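You operate a simulated robot arm through the tools that you are given. There is no shell and no other tool. Be economical: measure what you need, move in short steps, check, and stop when the job is done.

You are at the controls of a simulated robot arm. One attempt, no reset.

Task
Set and lock both guides at the LOT 214 ticket's width.

The check looks at the end state, three seconds after you hand in, the way a careful person would. Anything else that was tipped, shoved, dropped, spilled or broken makes it a failure.

Robot
A 6-joint arm with a two-finger parallel gripper on a trunk, on a base that drives. Base frame: it is fixed to the floor where the robot stands at the start and does not move with it; the origin is under the middle of the robot, x ahead of it, y to its left, z up. Lengths are in cm, angles in degrees, forces in N, time in s.
With the tool pointing down near the work surface it reaches from about 38 to 84 cm from the robot's upright axis, wherever it stands. Its first joint turns from -115.0 to 115.0 degrees. Places, roughly: blue guide [70, -10, 100]; blue lever [60, -10, 100]; grey lever [50, -80, 90]; oiler knob [60, 70, 100]; tension handwheel [40, -60, 90]; ticket [-25, 375, 125]; white lever [60, 100, 100]; yellow guide [70, 40, 100]; yellow lever [60, 40, 100]. Payload 4.2 kg.
Tool frame: the origin (TCP) lies between the finger pads and is the grasp point; the fingertips stand 2.3 cm ahead of it; z points along the fingers, y is the line along which they close. The gripper opens to 9.4 cm. The fingers are 3.8 cm wide and 1 cm thick; the gripper's body (5.4 by 9.6 cm) begins 3.9 cm behind the TCP.
Orientation is that of the tool frame in the base frame, as a unit quaternion [x, y, z, w]. With the fingers straight down and closing along the base's y, the tool's x points along the base's -x, its y along +y and its z along -z.

Tools
- The arm moves only by the tool jog_arm. Its argument "moves" is a list of rows, each a list of 7 numbers: the turn, a rotation vector about the tool's x, y, z in degrees, then the shift along the tool's x, y, z in cm, then the closure, from 0 (fully open) to 1 (shut). In form: [[ax, ay, az, tx, ty, tz, jaw], ...]. A call has 1 to 12 rows; each row is the pose to reach, as a shift and turn from the pose commanded when the call began, along the tool's axes at that moment. A row lasts 0.2 s, in which the tool goes at most 5 cm and 8.6 degrees; a call with a longer step from one row to the next is refused whole, and so is a gripper value outside its range. Where a pose cannot be reached the arm comes as near as it can. A force on the tool above 50 N (or 10 N above the force at the start of the call, whichever is more), or a blocked arm, ends the call early, and 0.2 s more pass. Each finger travels about 10.8 cm/s and halts on what it meets, pressing with about 26 N; the grip force reading is that of the motor and also rises with nothing between the fingers. The clock runs only during rows and for 0.2 s after the last one: add rows that repeat a pose to give the fingers time. The reply holds the time, the measured pose of the TCP, the force on the tool along the base axes, the opening and the grip force, in the units named above and with some noise, with the torque about the TCP (base axes, N m) and any sound that the robot's microphone picked up.
- Cameras (640 x 400 px; columns grow to the right, rows downward): "scene" is now at [23.18, 15.46, 146.9]; the picture's right is [-0.43, -0.90, 0.00], its down [-0.49, 0.24, -0.84] and it looks along [0.75, -0.36, -0.55] (base axes); focal length 214 px, centre (320, 200). "wrist" rides on the gripper at [8.6, 1.6, -7.5] in the tool frame; the picture's right is [-0.18, 0.98, 0.00], its down [-0.58, -0.11, -0.81] and it looks along [-0.79, -0.15, 0.59] (tool axes); focal length 243 px, centre (320, 200). There is no depth. A picture from a camera that has moved, and an enlarged one, comes with that camera's place and axes in the base frame and with its lens.
- camera(camera): a new picture of that camera. No time passes.
- raise_lower(by): slides the trunk up (or, below 0, down) by that many cm; the arm and the scene camera ride with it, the base frame stays. It gives what a move gives, with no picture.
- roll_base(legs): drives the robot by 1 to 6 legs, each [ahead, turn to the left] in cm and degrees, along the robot's own axes; the way and the turn of a leg run together, so that a leg with both is an arc; at most 150 cm and 180 degrees a leg. The arm and the cameras ride along, it lands a little off, and it stops where it bumps. It gives what a move gives.
- aim_head(pan, tilt): turns the head with the scene camera to pan (to the left, within 80 degrees either way) and tilt (down, from -29 to 69), counted from straight ahead of the robot. It gives what a move gives.
- inspect(camera, box): a new picture of the part [left, top, right, bottom] of that camera's present view, enlarged. No time passes.
- close_job(): hands the job in; it is judged then, once.

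Go step by step. Nothing tells you exact positions but the pictures and the camera data: compare them with the known pose of the tool, close in by small moves and look again before you grip or let go. The budget is 120 turns and 98 pictures, counting those below and the enlarged ones. Unless the task says otherwise, let go and move clear before handing in, and close with one line.

The tools are called after ">>>" as a command line: name --pt "numbers of a row" for each row, then --argument value for the rest, lists and objects as JSON in quotes. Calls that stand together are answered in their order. jog_arm: Moves the arm, as the interface text tells. Its arguments: {"type":"object","properties":{"moves":{"type":"array"}},"required":["moves"]} The other tools are called the same way: raise_lower (by) slides the trunk up or down; roll_base (legs) drives the base; aim_head (pan, tilt) turns the head that bears the scene camera; camera (camera) takes a picture; inspect (camera, box) takes an enlarged picture of a part of a camera's view; close_job () hands the job in.

At the start:

```text
t: 0.0
eef_pos: [41.96, 11.89, 135.04]
tool_rot: [-0.001, 1.0, 0.0, 0.0]
contact_force: [-0.5, 0.2, 0.7]
wrist_torque: [0.0, -0.02, 0.02]
opening: 9.4
gripper_force: 0.1
trunk travel left (down, up): [-82.5, 16.5]
robot x, y, heading: [0.0, -0.15, -0.3]
head pan, tilt: [-25.6, 33.2]
```

scene: 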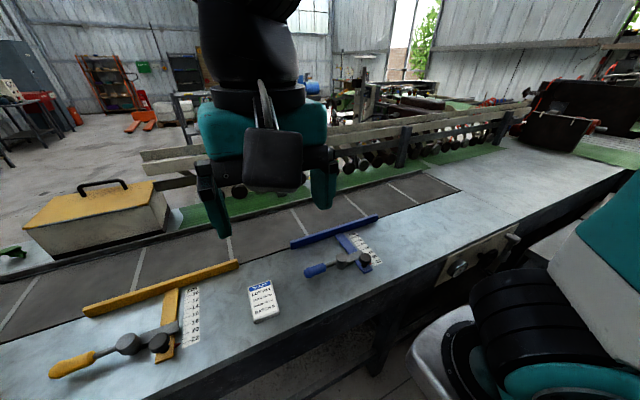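
wrist: 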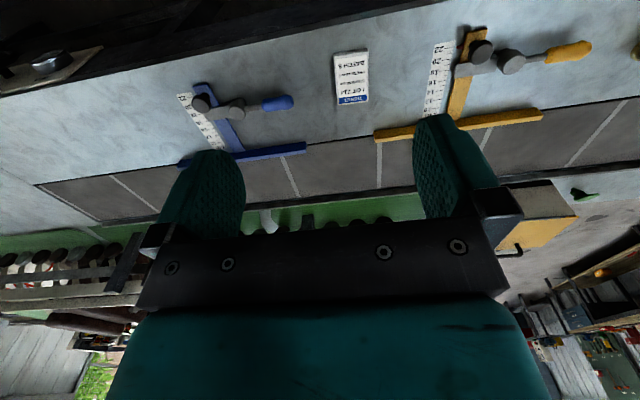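

I see two guides with levers and scales, and a card between them; the LOT ticket is said to be far to the left. I'll enlarge the card and the guides first.

>>> inspect --camera "scene" --box '[230, 270, 300, 330]'

>>> inspect --camera "scene" --box '[40, 250, 250, 390]'

>>> inspect --camera "scene" --box '[280, 200, 400, 290]'

>>> inspect --camera "wrist" --box '[320, 40, 390, 120]'

```text
6.67 times, centred on (265, 300) of scene
camera zoom: at [23.18, 15.46, 146.9], right [-0.43, -0.9, 0.0], down [-0.49, 0.24, -0.84], along [0.75, -0.36, -0.55], focal length 1430 px, centre (687, -467)
```

zoom: 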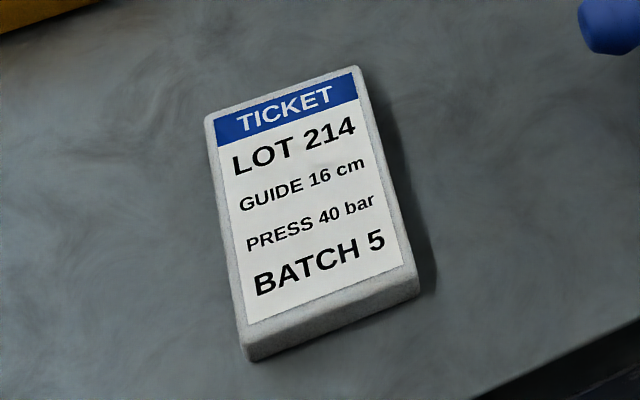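

```text
2.86 times, centred on (145, 320) of scene
camera zoom: at [23.18, 15.46, 146.9], right [-0.43, -0.9, 0.0], down [-0.49, 0.24, -0.84], along [0.75, -0.36, -0.55], focal length 613 px, centre (820, -143)
```

zoom: 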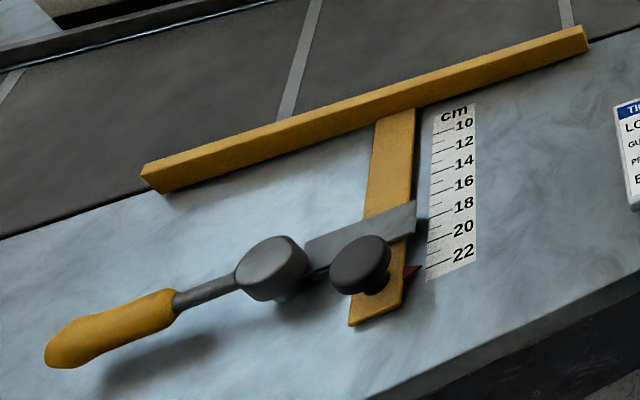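

```text
4.44 times, centred on (340, 245) of scene
camera zoom: at [23.18, 15.46, 146.9], right [-0.43, -0.9, 0.0], down [-0.49, 0.24, -0.84], along [0.75, -0.36, -0.55], focal length 953 px, centre (231, 0)
```

zoom: 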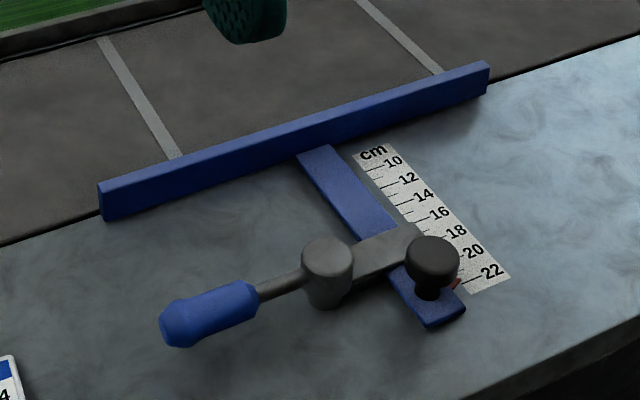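

```text
5.00 times, centred on (355, 80) of wrist
camera zoom: at [33.29, 13.44, 142.54], right [0.18, 0.98, 0.0], down [0.58, -0.11, 0.81], along [0.79, -0.15, -0.59], focal length 1213 px, centre (145, 800)
```

zoom: 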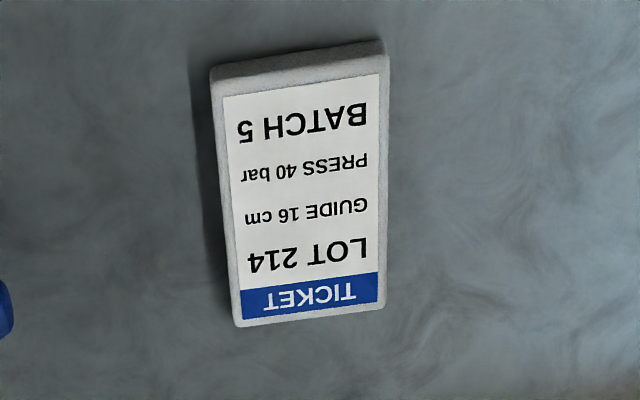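

The card reads LOT 214, GUIDE 16 cm, but the places list puts a ticket far to the left. I'll turn the head to look at that one too.

>>> aim_head --pan 75 --tilt 5

>>> camera --camera "scene"

```text
t: 1.8
eef_pos: [41.91, 11.83, 135.11]
tool_rot: [0.0, 1.0, 0.0, 0.001]
contact_force: [0.6, 0.0, 0.9]
wrist_torque: [0.03, -0.01, -0.02]
opening: 9.4
gripper_force: 0.0
trunk travel left (down, up): [-82.5, 16.5]
robot x, y, heading: [-0.13, 0.07, 0.0]
head pan, tilt: [75.0, 5.0]
```

```text
91 pictures are left
camera scene: at [17.54, 28.16, 151.45], right [0.97, -0.26, 0.0], down [-0.02, -0.08, -1.0], along [0.26, 0.96, -0.09], focal length 214 px, centre (320, 200)
```

scene: 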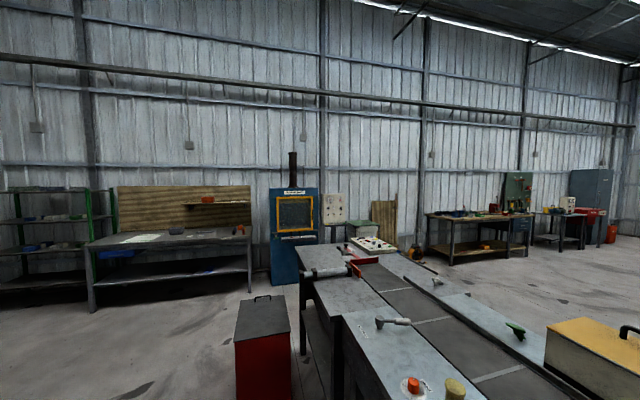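

>>> inspect --camera "scene" --box '[215, 187, 247, 207]'

>>> inspect --camera "scene" --box '[180, 180, 340, 280]'

```text
16.00 times, centred on (231, 197) of scene
camera zoom: at [17.54, 28.16, 151.45], right [0.97, -0.26, 0.0], down [-0.02, -0.08, -1.0], along [0.26, 0.96, -0.09], focal length 3432 px, centre (1744, 248)
```

zoom: 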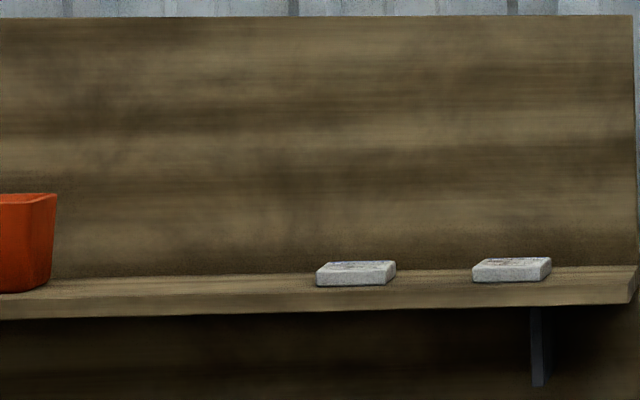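

```text
4.00 times, centred on (260, 230) of scene
camera zoom: at [17.54, 28.16, 151.45], right [0.97, -0.26, 0.0], down [-0.02, -0.08, -1.0], along [0.26, 0.96, -0.09], focal length 858 px, centre (560, 80)
```

zoom: 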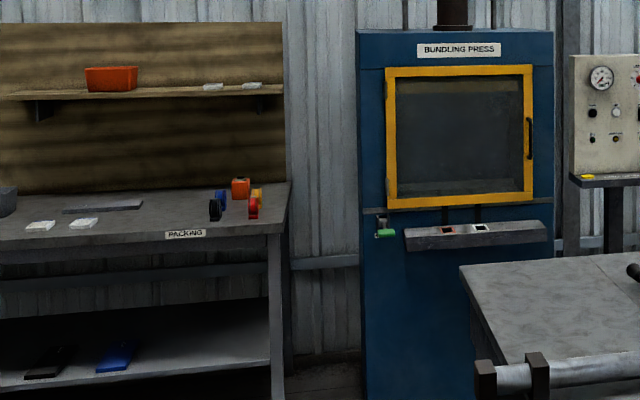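

Other tickets lie on the far shelf. I'll raise the trunk briefly and see whether they can be read from here.

>>> raise_lower --by 16

>>> inspect --camera "scene" --box '[228, 205, 244, 215]'

```text
t: 3.6
eef_pos: [41.9, 11.96, 151.0]
tool_rot: [0.0, 1.0, 0.0, 0.0]
contact_force: [0.8, -0.6, -0.2]
wrist_torque: [0.0, -0.01, 0.02]
opening: 9.4
gripper_force: 0.2
trunk travel left (down, up): [-98.5, 0.5]
robot x, y, heading: [0.19, 0.0, -0.0]
head pan, tilt: [75.0, 5.0]
```

```text
16.00 times, centred on (236, 210) of scene
camera zoom: at [17.54, 28.16, 167.45], right [0.97, -0.26, 0.0], down [-0.02, -0.08, -1.0], along [0.26, 0.96, -0.09], focal length 3432 px, centre (1664, 40)
```

zoom: 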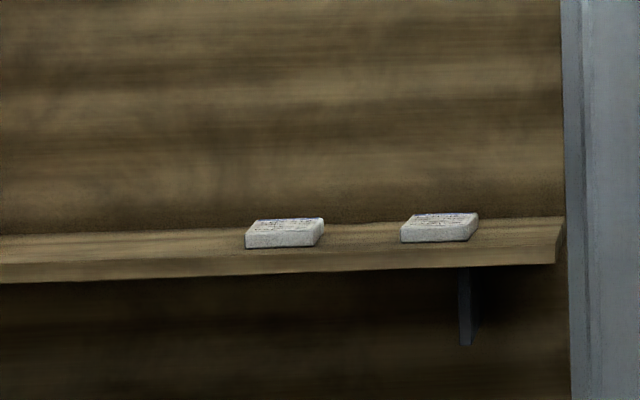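

Those can't be read from here, and the near ticket is plainly marked LOT 214 with 16 cm, so I'll use that. Now I'll return and look at the guides closely.

>>> raise_lower --by -16

>>> aim_head --pan 15 --tilt 45

>>> camera --camera "scene"

```text
t: 5.4
eef_pos: [41.86, 11.92, 135.03]
tool_rot: [0.0, 1.0, 0.0, 0.0]
contact_force: [0.1, 0.6, 0.6]
wrist_torque: [0.02, -0.02, 0.01]
opening: 9.4
gripper_force: 0.0
trunk travel left (down, up): [-82.5, 16.5]
robot x, y, heading: [0.21, -0.34, 0.2]
head pan, tilt: [75.0, 5.0]
```

```text
t: 6.7
eef_pos: [41.96, 11.91, 134.98]
tool_rot: [-0.001, 1.0, 0.0, 0.0]
contact_force: [0.4, 0.4, 0.2]
wrist_torque: [0.01, 0.02, 0.02]
opening: 9.4
gripper_force: 0.0
trunk travel left (down, up): [-82.5, 16.5]
robot x, y, heading: [-0.0, -0.28, -0.0]
head pan, tilt: [15.0, 45.0]
```

```text
87 pictures are left
camera scene: at [23.01, 21.41, 145.15], right [0.26, -0.97, 0.0], down [-0.68, -0.18, -0.71], along [0.68, 0.18, -0.71], focal length 214 px, centre (320, 200)
```

scene: 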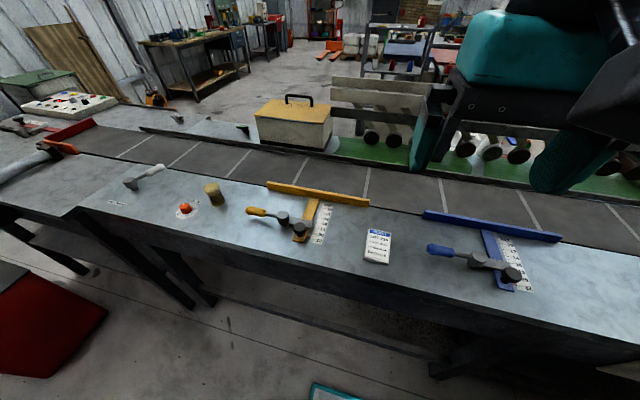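

>>> inspect --camera "scene" --box '[230, 175, 342, 245]'

>>> inspect --camera "scene" --box '[415, 205, 543, 295]'

>>> inspect --camera "scene" --box '[90, 150, 250, 250]'

```text
5.71 times, centred on (286, 210) of scene
camera zoom: at [23.01, 21.41, 145.15], right [0.26, -0.97, 0.0], down [-0.68, -0.18, -0.71], along [0.68, 0.18, -0.71], focal length 1226 px, centre (514, 143)
```

zoom: 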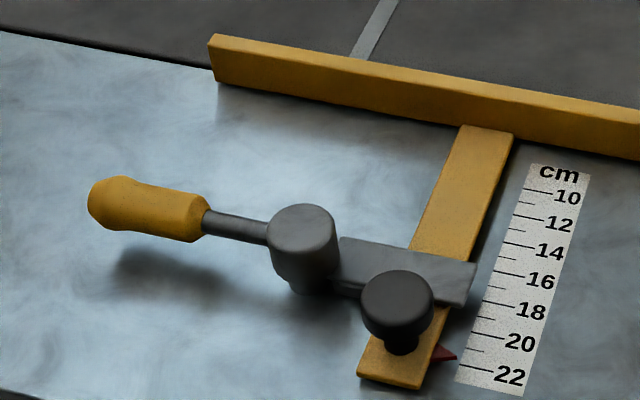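

```text
4.44 times, centred on (479, 250) of scene
camera zoom: at [23.01, 21.41, 145.15], right [0.26, -0.97, 0.0], down [-0.68, -0.18, -0.71], along [0.68, 0.18, -0.71], focal length 953 px, centre (-387, -22)
```

zoom: 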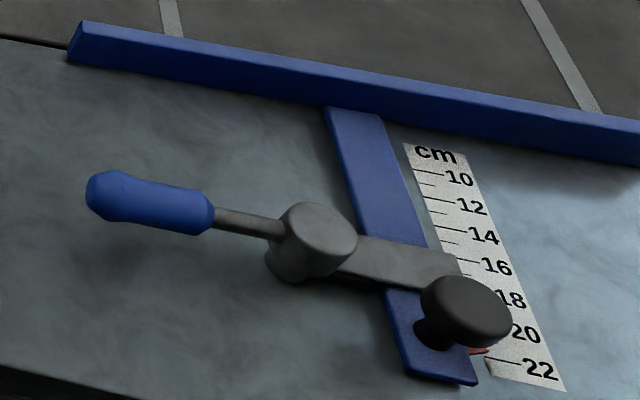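

```text
4.00 times, centred on (170, 200) of scene
camera zoom: at [23.01, 21.41, 145.15], right [0.26, -0.97, 0.0], down [-0.68, -0.18, -0.71], along [0.68, 0.18, -0.71], focal length 858 px, centre (920, 200)
```

zoom: 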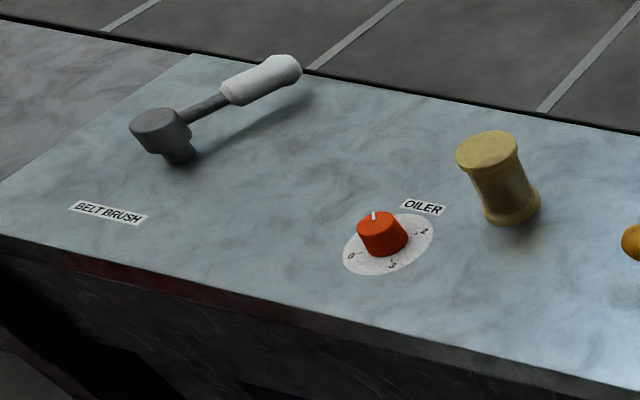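

The yellow pointer is at about 21.5 and the blue at about 21.3, and both need 16 (about 5.5 cm in +x). I'll bring the wrist camera over the yellow guide to see how the lever works.

>>> jog_arm --pt "0 0 0 0 4 1 0" --pt "0 0 0 0 8 2 0" --pt "0 0 0 0 12 4 0" --pt "0 0 0 0 16 6 0" --pt "0 0 0 0 20 8 0" --pt "0 0 0 0 24 10 0" --pt "0 0 0 0 26 12 0"

>>> camera --camera "wrist"

>>> camera --camera "scene"

```text
t: 8.3
eef_pos: [41.87, 37.97, 122.83]
tool_rot: [0.0, 1.0, 0.001, 0.0]
contact_force: [-0.4, 0.0, 1.1]
wrist_torque: [0.02, -0.02, 0.02]
opening: 9.4
gripper_force: 0.0
trunk travel left (down, up): [-82.5, 16.5]
robot x, y, heading: [0.4, -0.22, -0.2]
head pan, tilt: [15.0, 45.0]
```

```text
83 pictures are left
camera wrist: at [33.32, 39.55, 130.47], right [0.18, 0.98, 0.0], down [0.58, -0.11, 0.81], along [0.79, -0.15, -0.59], focal length 243 px, centre (320, 200)
```

wrist: 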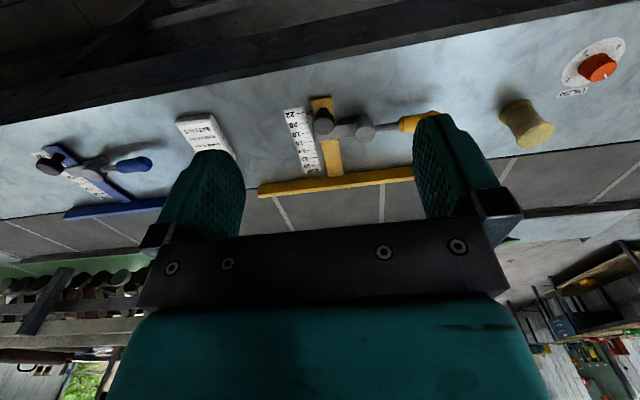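

```text
82 pictures are left
camera scene: at [23.0, 21.37, 145.16], right [0.26, -0.97, 0.0], down [-0.68, -0.18, -0.71], along [0.68, 0.18, -0.71], focal length 214 px, centre (320, 200)
```

scene: 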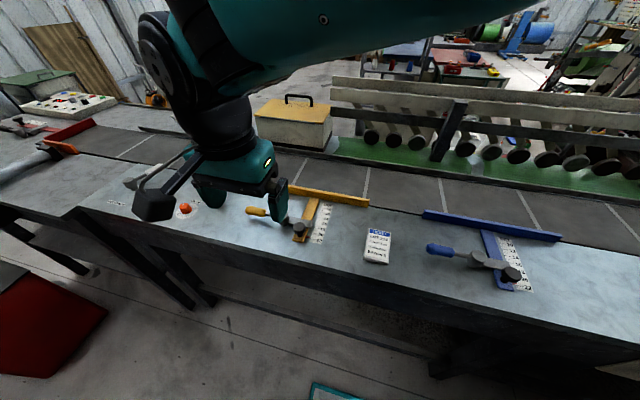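

>>> inspect --camera "wrist" --box '[270, 80, 446, 190]'

>>> inspect --camera "wrist" --box '[20, 120, 180, 220]'

```text
3.64 times, centred on (358, 135) of wrist
camera zoom: at [33.32, 39.55, 130.47], right [0.18, 0.98, 0.0], down [0.58, -0.11, 0.81], along [0.79, -0.15, -0.59], focal length 882 px, centre (182, 436)
```

zoom: 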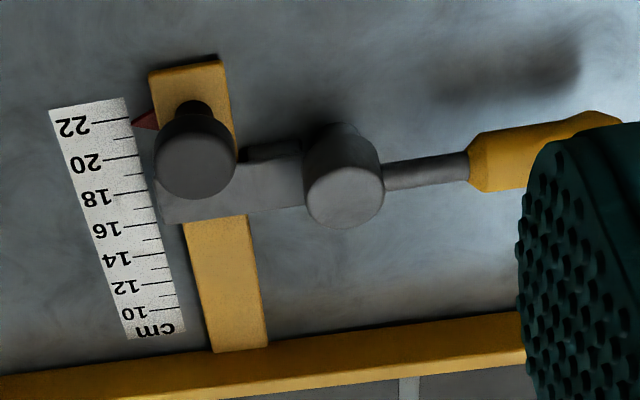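

```text
4.00 times, centred on (100, 170) of wrist
camera zoom: at [33.32, 39.55, 130.47], right [0.18, 0.98, 0.0], down [0.58, -0.11, 0.81], along [0.79, -0.15, -0.59], focal length 970 px, centre (1200, 320)
```

zoom: 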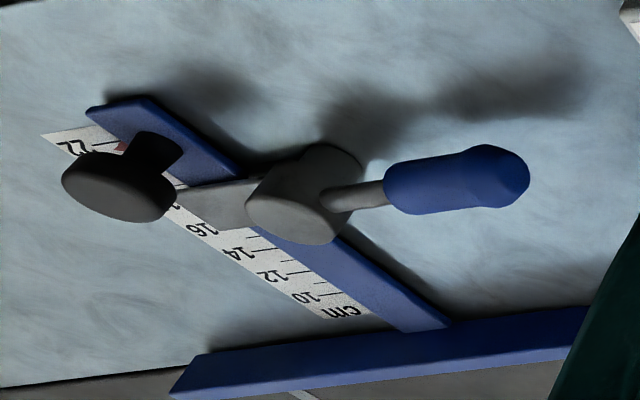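

The yellow knob top is near (55.9, 35.8, 99.3), the hub near (59, 42, 99), and the handle runs toward +y at z≈97. I'll move above the knob with the fingers partly closed.

>>> jog_arm --pt "0 0 0 -3 -1 2 0.1" --pt "0 0 0 -6 -2 5 0.3" --pt "0 0 0 -9 -2.2 8 0.36" --pt "0 0 0 -12 -2.2 11 0.36" --pt "0 0 0 -14 -2.2 14 0.36" --pt "0 0 0 -14 -2.2 16.8 0.36" --pt "0 0 0 -14 -2.2 16.8 0.36"

>>> inspect --camera "scene" --box '[230, 165, 358, 245]'

>>> camera --camera "wrist"

```text
t: 9.9
eef_pos: [56.09, 35.61, 106.2]
tool_rot: [0.0, 1.0, -0.001, 0.001]
contact_force: [-0.7, 0.2, -0.5]
wrist_torque: [0.0, -0.01, -0.02]
opening: 6.03
gripper_force: 0.2
trunk travel left (down, up): [-82.5, 16.5]
robot x, y, heading: [0.16, 0.14, -0.1]
head pan, tilt: [15.0, 45.0]
```

```text
5.00 times, centred on (294, 205) of scene
camera zoom: at [23.01, 21.4, 145.15], right [0.26, -0.97, 0.0], down [-0.68, -0.18, -0.71], along [0.68, 0.18, -0.71], focal length 1072 px, centre (450, 175)
```

zoom: 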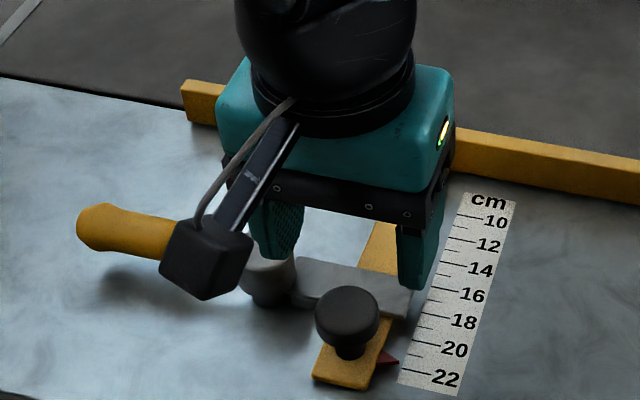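

```text
78 pictures are left
camera wrist: at [47.43, 37.19, 113.72], right [0.18, 0.98, 0.0], down [0.58, -0.11, 0.81], along [0.79, -0.15, -0.59], focal length 243 px, centre (320, 200)
```

wrist: 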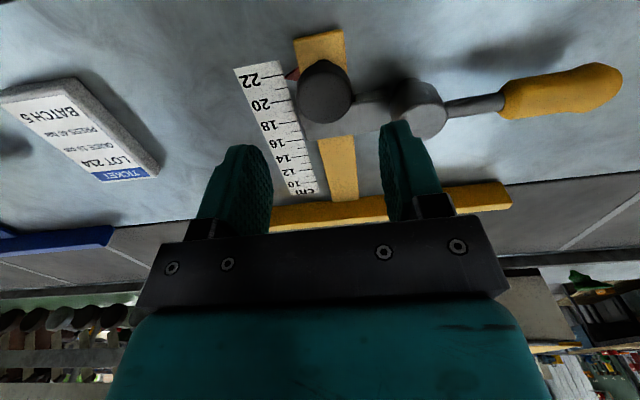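

Knob confirmed at (55.75, 35.87). I'll descend to put the fingers around the knob head, then look.

>>> jog_arm --pt "0 0 0 0.4 0.2 2 0.36" --pt "0 0 0 0.4 0.2 4 0.36" --pt "0 0 0 0.4 0.2 5.4 0.36" --pt "0 0 0 0.4 0.2 6 0.36"

>>> inspect --camera "scene" --box '[230, 165, 358, 245]'

>>> camera --camera "wrist"

```text
t: 10.9
eef_pos: [55.47, 35.87, 100.26]
tool_rot: [0.0, 1.0, 0.0, 0.001]
contact_force: [-0.2, -0.1, 0.5]
wrist_torque: [0.0, -0.04, -0.02]
opening: 6.01
gripper_force: 0.1
trunk travel left (down, up): [-82.5, 16.5]
robot x, y, heading: [0.33, 0.1, -0.3]
head pan, tilt: [15.0, 45.0]
```

```text
5.00 times, centred on (294, 205) of scene
camera zoom: at [23.01, 21.4, 145.15], right [0.26, -0.97, 0.0], down [-0.68, -0.18, -0.71], along [0.68, 0.18, -0.71], focal length 1072 px, centre (450, 175)
```

zoom: 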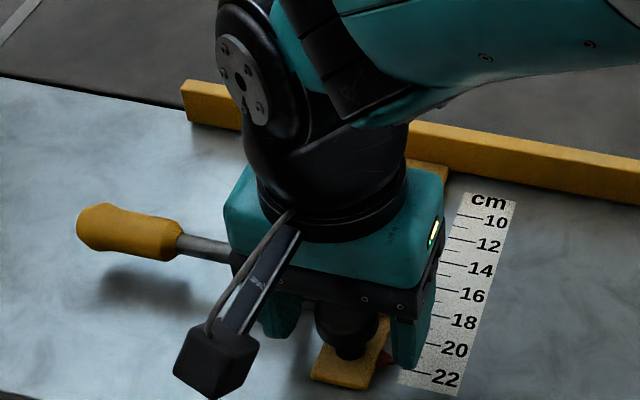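

```text
76 pictures are left
camera wrist: at [46.88, 37.55, 107.76], right [0.18, 0.98, 0.0], down [0.58, -0.11, 0.81], along [0.79, -0.15, -0.59], focal length 243 px, centre (320, 200)
```

wrist: 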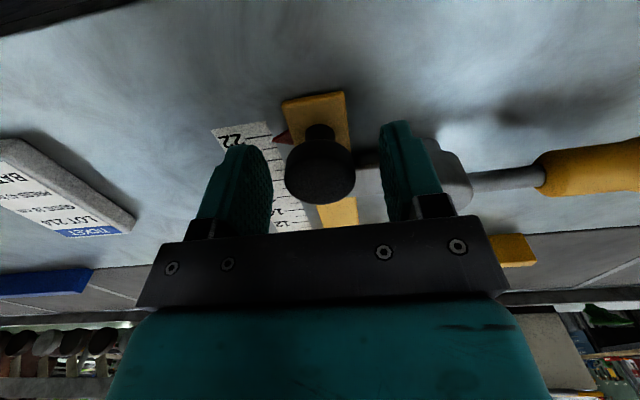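

The knob sits between the fingers. I'll close on it and try a gentle 0.6 cm push toward +x to learn whether the guide is locked.

>>> jog_arm --pt "0 0 0 0 0 0 0.7" --pt "0 0 0 0 0 0 0.7" --pt "0 0 0 0 0 0 0.7"

>>> jog_arm --pt "0 0 0 -0.3 0 0 0.7" --pt "0 0 0 -0.6 0 0 0.7" --pt "0 0 0 -0.6 0 0 0.7"

>>> inspect --camera "wrist" --box '[200, 80, 360, 180]'

```text
t: 11.7
eef_pos: [55.54, 35.87, 100.23]
tool_rot: [0.0, 1.0, 0.0, 0.0]
contact_force: [-0.9, 1.6, -2.1]
wrist_torque: [-0.16, -0.35, -0.01]
opening: 3.37
gripper_force: 45.3
trunk travel left (down, up): [-82.5, 16.5]
robot x, y, heading: [-0.15, 0.05, -0.0]
head pan, tilt: [15.0, 45.0]
```

```text
t: 12.5
eef_pos: [55.8, 36.02, 100.24]
tool_rot: [-0.002, 1.0, -0.001, -0.001]
contact_force: [-29.0, -0.8, -1.9]
wrist_torque: [0.21, 0.22, 0.01]
opening: 3.39
gripper_force: 44.6
trunk travel left (down, up): [-82.5, 16.5]
robot x, y, heading: [0.08, 0.0, 0.3]
head pan, tilt: [15.0, 45.0]
```

```text
4.00 times, centred on (280, 130) of wrist
camera zoom: at [47.27, 37.53, 107.77], right [0.18, 0.98, 0.0], down [0.58, -0.11, 0.8], along [0.79, -0.15, -0.59], focal length 970 px, centre (480, 480)
```

zoom: 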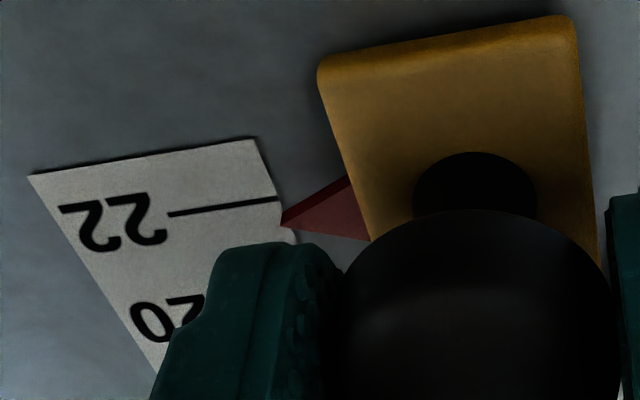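

The push met 29 N of resistance, so the guide is locked. I'll let go, rise, and bring the tool turned 90° above the yellow lever handle so the fingers straddle it.

>>> jog_arm --pt "0 0 0 0.3 0 0 0.36" --pt "0 0 0 0.3 0 0 0.36" --pt "0 0 0 0.3 0 -4 0.36" --pt "0 0 0 0.3 0 -8 0.36"

>>> jog_arm --pt "0 0 8.2 0 1 0 0.36" --pt "0 0 16.4 0 2 0 0.36" --pt "0 0 24.6 -1 4 0 0.36" --pt "0 0 32.8 -1 6 0 0.36" --pt "0 0 41 -2 8 0 0.36" --pt "0 0 49.2 -3 10 0 0.36" --pt "0 0 57.4 -3 12 0 0.36" --pt "0 0 65.6 -3.3 14 0 0.36" --pt "0 0 73.8 -3.3 14.6 0 0.36" --pt "0 0 82 -3.3 14.6 0 0.36" --pt "0 0 90 -3.3 14.6 0 0.36" --pt "0 0 90 -3.3 14.6 0 0.36"

>>> camera --camera "wrist"

>>> inspect --camera "scene" --box '[200, 145, 360, 245]'

```text
t: 13.5
eef_pos: [55.92, 36.01, 108.38]
tool_rot: [0.0, 1.0, 0.0, 0.0]
contact_force: [1.5, -0.3, -0.3]
wrist_torque: [0.01, 0.0, -0.01]
opening: 6.02
gripper_force: 0.1
trunk travel left (down, up): [-82.5, 16.5]
robot x, y, heading: [0.11, 0.06, 0.2]
head pan, tilt: [15.0, 45.0]
```

```text
t: 16.1
eef_pos: [57.41, 46.48, 108.21]
tool_rot: [0.707, 0.707, 0.0, 0.0]
contact_force: [-0.6, 0.3, -0.6]
wrist_torque: [0.01, -0.02, -0.02]
opening: 6.02
gripper_force: 0.1
out of reach, approached as far as the arm can: row 7, 8, 9, 10, 11, 12
trunk travel left (down, up): [-82.5, 16.5]
robot x, y, heading: [0.22, 0.07, 0.0]
head pan, tilt: [15.0, 45.0]
```

```text
74 pictures are left
camera wrist: at [59.13, 55.17, 115.75], right [0.98, -0.19, 0.0], down [-0.11, -0.58, 0.81], along [-0.15, -0.79, -0.59], focal length 243 px, centre (320, 200)
```

wrist: 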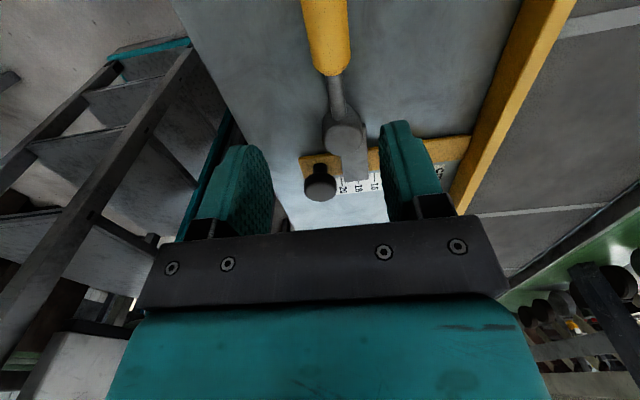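

```text
4.00 times, centred on (280, 195) of scene
camera zoom: at [23.03, 21.4, 145.14], right [0.26, -0.97, 0.0], down [-0.68, -0.18, -0.71], along [0.68, 0.18, -0.71], focal length 858 px, centre (480, 220)
```

zoom: 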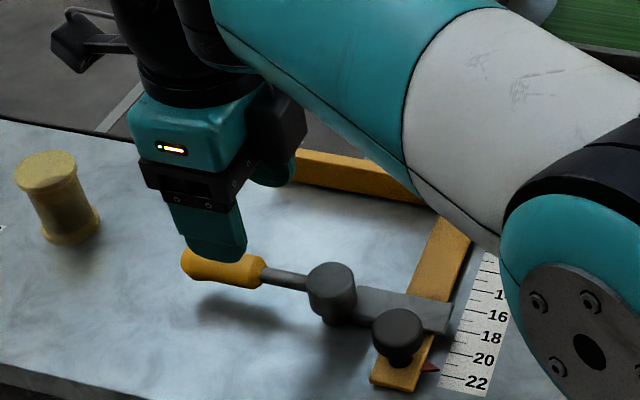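

The turned tool stopped short at y≈46.5 because of reach. Lower down it reaches farther, so I'll descend partway and see where it lands.

>>> jog_arm --pt "0 0 0 0 0 2 0.36" --pt "0 0 0 0 0 4 0.36" --pt "0 0 0 0 0 6 0.36" --pt "0 0 0 0 0 6 0.36"

```text
t: 17.1
eef_pos: [57.41, 46.4, 102.33]
tool_rot: [0.707, 0.708, 0.0, 0.0]
contact_force: [0.2, 0.0, 0.5]
wrist_torque: [0.0, 0.02, 0.02]
opening: 6.05
gripper_force: 0.1
trunk travel left (down, up): [-82.5, 16.5]
robot x, y, heading: [0.03, 0.01, 0.0]
head pan, tilt: [15.0, 45.0]
```

>>> jog_arm --pt "0 0 0 1.6 0.5 0 0.36" --pt "0 0 0 3.2 1.1 0 0.36" --pt "0 0 0 3.2 1.1 0 0.36"

```text
t: 17.9
eef_pos: [56.84, 47.11, 102.43]
tool_rot: [0.707, 0.707, -0.001, 0.0]
contact_force: [0.0, 0.3, -0.4]
wrist_torque: [0.01, -0.01, 0.01]
opening: 6.01
gripper_force: 0.0
out of reach, approached as far as the arm can: row 1, 2, 3
trunk travel left (down, up): [-82.5, 16.5]
robot x, y, heading: [-0.43, -0.49, -0.1]
head pan, tilt: [15.0, 45.0]
```

The arm's axis seems offset to the right of the robot's middle, which limits reach on the left. I'll lift the tool clear, then turn the base left in place by 25° to bring the axis closer.

>>> jog_arm --pt "0 0 0 -1 0 -4 0.36" --pt "0 0 0 -3 0 -8 0.36" --pt "0 0 0 -6 0 -12 0.36" --pt "0 0 0 -9 -1 -15 0.36" --pt "0 0 0 -12 -2 -17 0.36" --pt "0 0 0 -14 -4 -18 0.36"

>>> camera --camera "scene"

```text
t: 19.3
eef_pos: [52.73, 33.06, 120.47]
tool_rot: [0.707, 0.707, 0.0, 0.0]
contact_force: [0.8, -0.5, 0.3]
wrist_torque: [-0.02, 0.03, 0.01]
opening: 6.01
gripper_force: 0.1
trunk travel left (down, up): [-82.5, 16.5]
robot x, y, heading: [0.21, 0.17, -0.0]
head pan, tilt: [15.0, 45.0]
```

```text
72 pictures are left
camera scene: at [23.04, 21.44, 145.13], right [0.26, -0.97, 0.0], down [-0.68, -0.18, -0.71], along [0.68, 0.18, -0.71], focal length 214 px, centre (320, 200)
```

scene: 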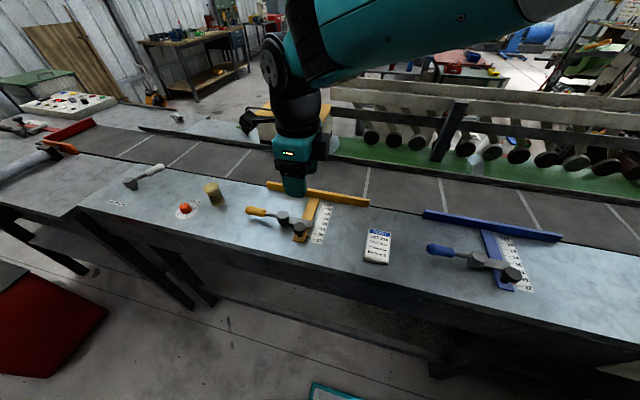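

>>> roll_base --legs '[[0, 22]]'

>>> camera --camera "scene"

```text
t: 20.9
eef_pos: [36.6, 50.36, 120.56]
tool_rot: [0.56, 0.829, 0.0, -0.001]
contact_force: [-0.1, 0.5, -0.8]
wrist_torque: [0.01, -0.01, 0.03]
opening: 6.03
gripper_force: 0.1
trunk travel left (down, up): [-82.5, 16.5]
robot x, y, heading: [0.22, 0.05, 22.0]
head pan, tilt: [15.0, 45.0]
```

```text
71 pictures are left
camera scene: at [13.24, 28.47, 145.15], right [0.6, -0.8, 0.0], down [-0.56, -0.43, -0.71], along [0.56, 0.43, -0.71], focal length 214 px, centre (320, 200)
```

scene: 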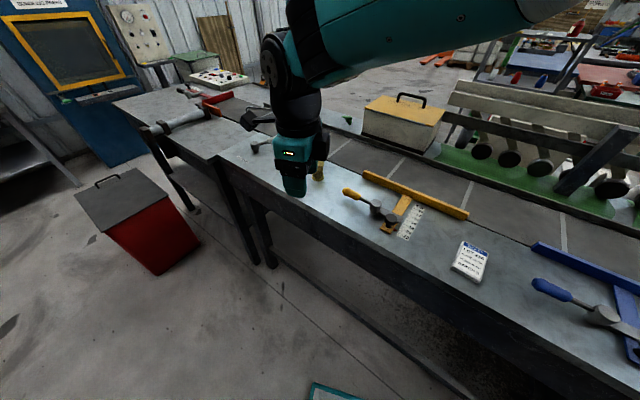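

The turn went cleanly. Now I'll bring the tool over the yellow handle, with the closing line along x.

>>> jog_arm --pt "0 0 4 -1 3 1 0.36" --pt "0 0 8 -3 6 2 0.36" --pt "0 0 12 -4.5 10 4 0.36" --pt "0 0 16 -6 14 7 0.36" --pt "0 0 20 -7 17 10 0.36" --pt "0 0 22 -8 19 13 0.36" --pt "0 0 22 -8.5 20.2 16 0.36" --pt "0 0 22 -8.5 20.2 16.5 0.36"

>>> camera --camera "wrist"

>>> camera --camera "scene"

```text
refused: row 4 steps farther than a row can; nothing moved
```

```text
70 pictures are left
camera wrist: at [34.85, 58.97, 128.08], right [0.98, 0.2, 0.0], down [0.12, -0.58, 0.81], along [0.16, -0.79, -0.59], focal length 243 px, centre (320, 200)
```

wrist: 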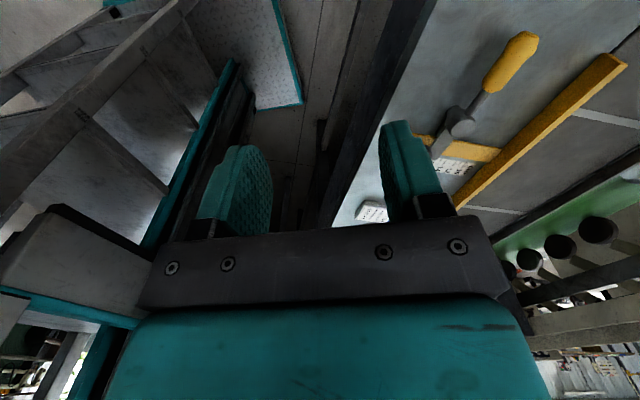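

```text
69 pictures are left
camera scene: at [13.24, 28.47, 145.15], right [0.6, -0.8, 0.0], down [-0.56, -0.43, -0.71], along [0.56, 0.43, -0.71], focal length 214 px, centre (320, 200)
```

scene: 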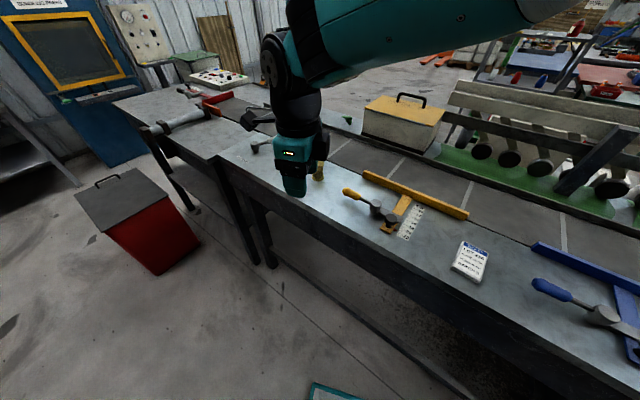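

Row 4 was too long, so I'll use smaller steps.

>>> jog_arm --pt "0 0 4 -1 3 1 0.36" --pt "0 0 8 -3 6 2 0.36" --pt "0 0 12 -4.5 9 4 0.36" --pt "0 0 16 -6 12 6 0.36" --pt "0 0 20 -7 15 9 0.36" --pt "0 0 22 -8 18 12 0.36" --pt "0 0 22 -8.5 20.2 15 0.36" --pt "0 0 22 -8.5 20.2 16.5 0.36"

>>> camera --camera "wrist"

>>> inspect --camera "scene" --box '[310, 150, 470, 250]'

```text
t: 22.7
eef_pos: [58.47, 50.06, 103.88]
tool_rot: [0.708, 0.707, 0.0, 0.0]
contact_force: [0.2, 0.5, -0.3]
wrist_torque: [-0.03, -0.05, 0.01]
opening: 6.0
gripper_force: 0.0
trunk travel left (down, up): [-82.5, 16.5]
robot x, y, heading: [0.43, 0.26, 22.2]
head pan, tilt: [15.0, 45.0]
```

```text
68 pictures are left
camera wrist: at [60.14, 58.68, 111.54], right [0.98, -0.19, 0.0], down [-0.11, -0.58, 0.81], along [-0.15, -0.79, -0.59], focal length 243 px, centre (320, 200)
```

wrist: 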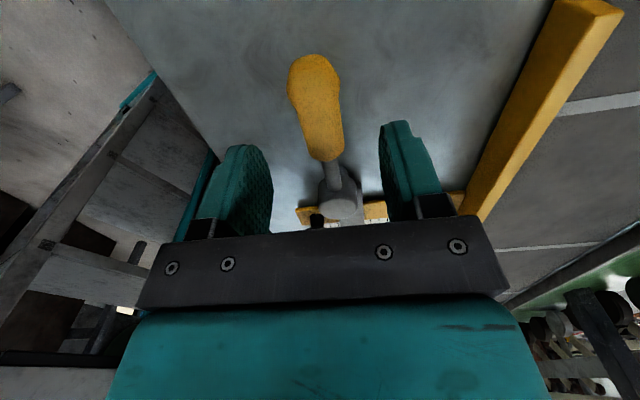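

```text
4.00 times, centred on (390, 200) of scene
camera zoom: at [13.24, 28.46, 145.15], right [0.6, -0.8, 0.0], down [-0.56, -0.43, -0.71], along [0.56, 0.43, -0.71], focal length 858 px, centre (40, 200)
```

zoom: 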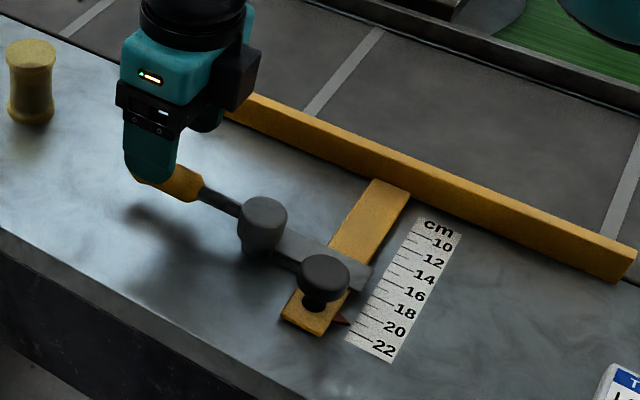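

The fingers straddle the handle from above. I'll descend around it and then try a small push toward −x.

>>> jog_arm --pt "0 0 0 0 0 2.5 0.36" --pt "0 0 0 0 0 5 0.36" --pt "0 0 0 0 0 5.3 0.36" --pt "0 0 0 0 0 5.3 0.6" --pt "0 0 0 0 0 5.3 0.6"

>>> jog_arm --pt "0 0 0 0 -0.7 0 0.6" --pt "0 0 0 0 -1.4 0 0.6" --pt "0 0 0 0 -2.0 0 0.6" --pt "0 0 0 0 -2.0 0 0.6"

>>> camera --camera "wrist"

```text
t: 23.9
eef_pos: [58.56, 50.1, 98.74]
tool_rot: [0.707, 0.707, 0.0, 0.0]
contact_force: [0.5, 0.0, -0.5]
wrist_torque: [-0.01, -0.01, 0.01]
opening: 3.76
gripper_force: 0.0
trunk travel left (down, up): [-82.5, 16.5]
robot x, y, heading: [-0.0, 0.05, 22.2]
head pan, tilt: [15.0, 45.0]
```

```text
t: 24.9
eef_pos: [56.44, 49.97, 98.69]
tool_rot: [0.707, 0.707, 0.0, 0.0]
contact_force: [4.5, 0.3, 1.0]
wrist_torque: [0.0, -0.01, 0.04]
opening: 3.92
gripper_force: 1.9
trunk travel left (down, up): [-82.5, 16.5]
robot x, y, heading: [-0.12, 0.03, 21.8]
head pan, tilt: [15.0, 45.0]
```

```text
66 pictures are left
camera wrist: at [58.19, 58.6, 106.19], right [0.98, -0.19, 0.0], down [-0.11, -0.58, 0.81], along [-0.15, -0.79, -0.59], focal length 243 px, centre (320, 200)
```

wrist: 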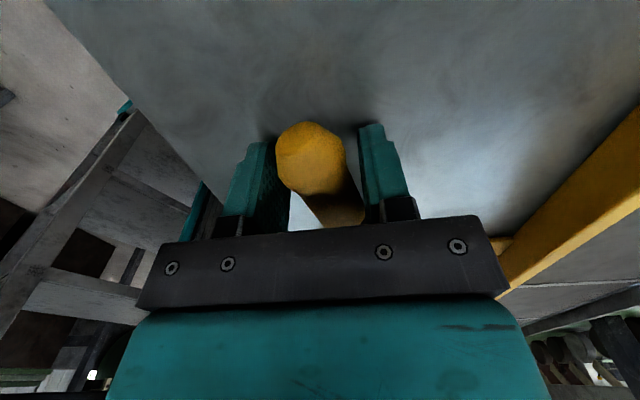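

The handle follows toward −x with only 4.5 N, so that is the way it turns. I'll continue along the arc about the hub, turning the tool with it.

>>> jog_arm --pt "0 0 -8 -0.2 0 0 0.6" --pt "0 0 -16 -0.67 -0.94 0 0.6" --pt "0 0 -24 -1.2 -1.94 0 0.6" --pt "0 0 -32 -1.87 -2.84 0 0.6" --pt "0 0 -40 -2.65 -3.66 0 0.6" --pt "0 0 -40 -2.65 -3.66 0 0.6"

>>> inspect --camera "scene" --box '[310, 150, 470, 250]'

>>> camera --camera "wrist"

```text
t: 26.3
eef_pos: [52.79, 47.46, 98.76]
tool_rot: [0.423, 0.906, 0.001, 0.001]
contact_force: [-0.5, 0.9, -0.1]
wrist_torque: [-0.01, 0.0, -0.03]
opening: 3.79
gripper_force: 0.7
trunk travel left (down, up): [-82.5, 16.5]
robot x, y, heading: [-0.06, 0.1, 21.9]
head pan, tilt: [15.0, 45.0]
```

```text
4.00 times, centred on (390, 200) of scene
camera zoom: at [13.24, 28.47, 145.15], right [0.6, -0.8, 0.0], down [-0.56, -0.43, -0.71], along [0.56, 0.43, -0.71], focal length 858 px, centre (40, 200)
```

zoom: 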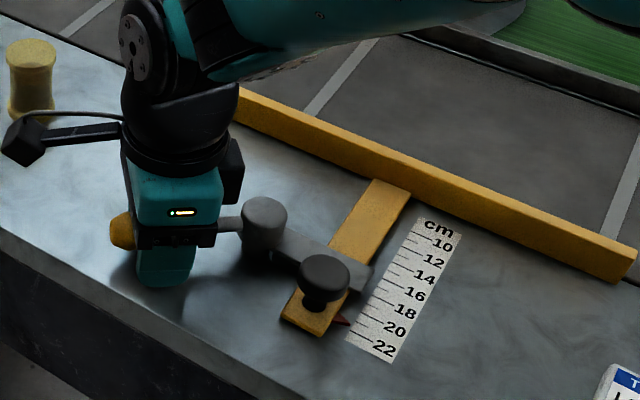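

```text
64 pictures are left
camera wrist: at [48.47, 55.06, 106.26], right [0.87, 0.49, 0.0], down [0.29, -0.52, 0.81], along [0.4, -0.7, -0.59], focal length 243 px, centre (320, 200)
```

wrist: 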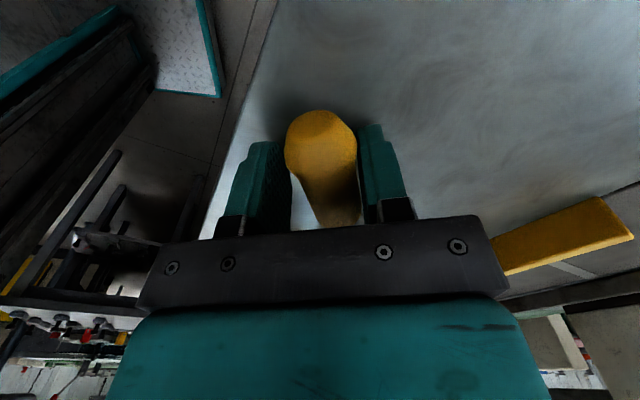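

>>> jog_arm --pt "0 0 -8 -0.33 -1.2 0 0.6" --pt "0 0 -16 -0.71 -2.28 0 0.6" --pt "0 0 -24 -1.26 -3.26 0 0.6" --pt "0 0 -32 -1.92 -4.18 0 0.6" --pt "0 0 -40 -2.69 -4.98 0 0.6" --pt "0 0 -40 -2.69 -4.98 0 0.6"

>>> inspect --camera "scene" --box '[310, 150, 470, 250]'

```text
t: 27.5
eef_pos: [51.24, 43.35, 99.15]
tool_rot: [0.097, 0.995, 0.016, 0.008]
contact_force: [14.5, 36.6, -4.6]
wrist_torque: [-0.27, -0.45, -0.95]
opening: 5.4
gripper_force: 19.1
trunk travel left (down, up): [-82.5, 16.5]
robot x, y, heading: [0.34, -0.02, 22.2]
head pan, tilt: [15.0, 45.0]
stopped in row 6: the force on the tool passed its limit at 55 N (the readings are from after the stop); the commanded pose is now the measured one
```

```text
4.00 times, centred on (390, 200) of scene
camera zoom: at [13.32, 28.73, 145.1], right [0.6, -0.8, 0.0], down [-0.56, -0.43, -0.71], along [0.56, 0.43, -0.71], focal length 858 px, centre (40, 200)
```

zoom: 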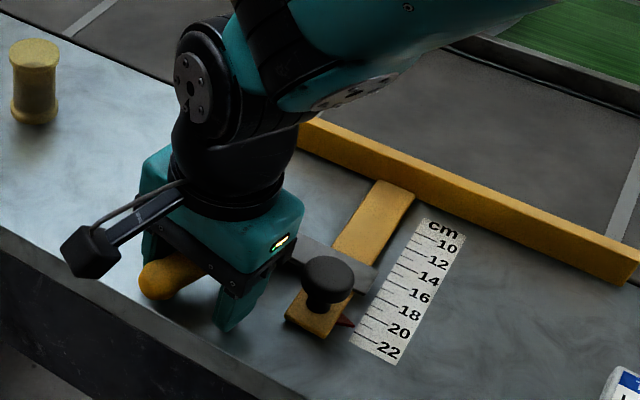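

The lever met a stop at roughly 65–70°, so it should be fully released. I'll open, lift off and look at it.

>>> jog_arm --pt "0 0 0 0 0.8 0 0.4" --pt "0 0 0 0 0.9 0 0.36" --pt "0 0 0 0 0.9 -3 0.36" --pt "0 0 0 0 0.9 -7 0.36" --pt "0 0 0 0 0.9 -10 0.36"

>>> inspect --camera "scene" --box '[310, 150, 470, 250]'

```text
t: 28.7
eef_pos: [51.2, 43.63, 108.9]
tool_rot: [0.098, 0.995, 0.009, 0.004]
contact_force: [0.7, 0.1, -0.7]
wrist_torque: [0.0, 0.0, -0.03]
opening: 6.02
gripper_force: 0.1
trunk travel left (down, up): [-82.5, 16.5]
robot x, y, heading: [-0.26, -0.08, 22.2]
head pan, tilt: [15.0, 45.0]
```

```text
4.00 times, centred on (390, 200) of scene
camera zoom: at [13.26, 28.53, 145.13], right [0.6, -0.8, 0.0], down [-0.56, -0.43, -0.71], along [0.56, 0.43, -0.71], focal length 858 px, centre (40, 200)
```

zoom: 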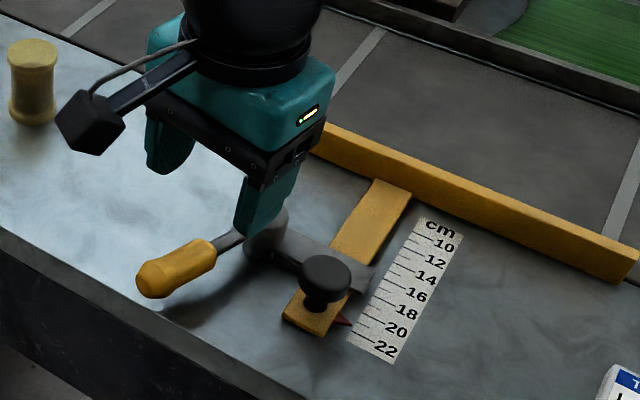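

>>> jog_arm --pt "0 0 -4 -1.5 -2.2 0 0.36" --pt "0 0 -8 -3.5 -4.5 0 0.36" --pt "0 0 -11.2 -5.83 -6.72 1 0.36" --pt "0 0 -11.2 -5.83 -6.72 2.9 0.36" --pt "0 0 -11.2 -5.83 -6.72 2.9 0.36"

>>> camera --camera "wrist"

```text
t: 29.9
eef_pos: [55.51, 35.9, 106.12]
tool_rot: [0.0, 1.0, 0.008, 0.005]
contact_force: [0.1, -0.1, -0.2]
wrist_torque: [0.0, 0.01, 0.02]
opening: 6.0
gripper_force: 0.1
trunk travel left (down, up): [-82.5, 16.5]
robot x, y, heading: [-0.27, 0.47, 22.1]
head pan, tilt: [15.0, 45.0]
```

```text
61 pictures are left
camera wrist: at [46.82, 37.31, 113.52], right [0.18, 0.98, 0.02], down [0.57, -0.12, 0.81], along [0.8, -0.14, -0.59], focal length 243 px, centre (320, 200)
```

wrist: 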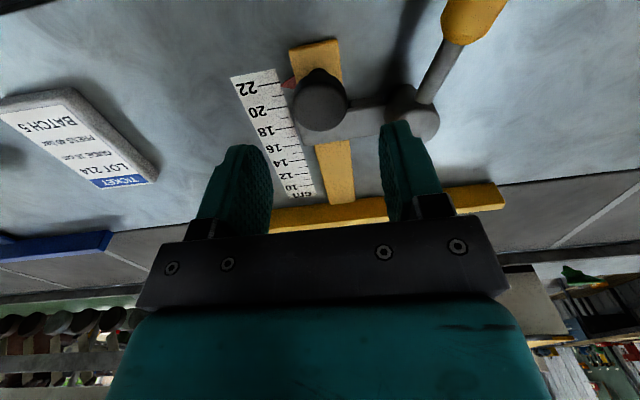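

>>> jog_arm --pt "0 0 0 0 0 3 0.36" --pt "0 0 0 0 0 5.9 0.36" --pt "0 0 0 0 0 5.9 0.7" --pt "0 0 0 0 0 5.9 0.7" --pt "0 0 0 0 0 5.9 0.7"

>>> jog_arm --pt "0 0 0 -0.5 0 0 0.7" --pt "0 0 0 -1 0 0 0.7" --pt "0 0 0 -1 0 0 0.7"

>>> inspect --camera "scene" --box '[310, 150, 470, 250]'

```text
t: 31.1
eef_pos: [55.78, 35.99, 100.03]
tool_rot: [0.0, 1.0, 0.008, 0.006]
contact_force: [2.1, 2.3, -3.5]
wrist_torque: [-0.14, -0.84, 0.05]
opening: 3.39
gripper_force: 44.6
trunk travel left (down, up): [-82.5, 16.5]
robot x, y, heading: [0.14, 0.27, 21.9]
head pan, tilt: [15.0, 45.0]
```

```text
t: 31.9
eef_pos: [56.56, 35.87, 100.02]
tool_rot: [-0.001, 1.0, 0.008, 0.005]
contact_force: [-1.0, 6.3, -4.4]
wrist_torque: [-0.28, -0.72, 0.02]
opening: 3.38
gripper_force: 45.4
trunk travel left (down, up): [-82.5, 16.5]
robot x, y, heading: [0.12, 0.14, 22.2]
head pan, tilt: [15.0, 45.0]
```

```text
4.00 times, centred on (390, 200) of scene
camera zoom: at [13.23, 28.55, 145.13], right [0.6, -0.8, 0.0], down [-0.56, -0.43, -0.71], along [0.56, 0.43, -0.71], focal length 858 px, centre (40, 200)
```

zoom: 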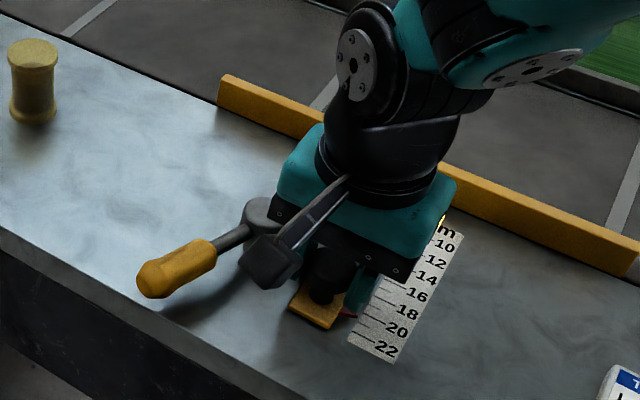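

It slides freely now. I'll read the pointer.

>>> inspect --camera "wrist" --box '[200, 80, 360, 180]'

>>> inspect --camera "scene" --box '[376, 200, 440, 240]'

```text
4.00 times, centred on (280, 130) of wrist
camera zoom: at [47.92, 37.41, 107.55], right [0.18, 0.98, 0.02], down [0.57, -0.12, 0.81], along [0.8, -0.14, -0.59], focal length 970 px, centre (480, 480)
```

zoom: 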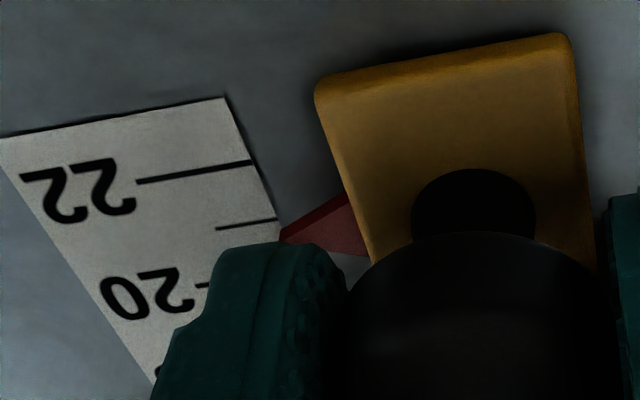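

```text
10.00 times, centred on (408, 220) of scene
camera zoom: at [13.23, 28.55, 145.13], right [0.6, -0.8, 0.0], down [-0.56, -0.43, -0.71], along [0.56, 0.43, -0.71], focal length 2145 px, centre (-560, 0)
```

zoom: 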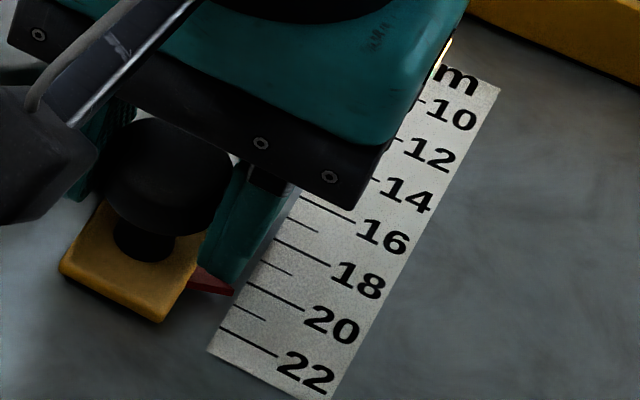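

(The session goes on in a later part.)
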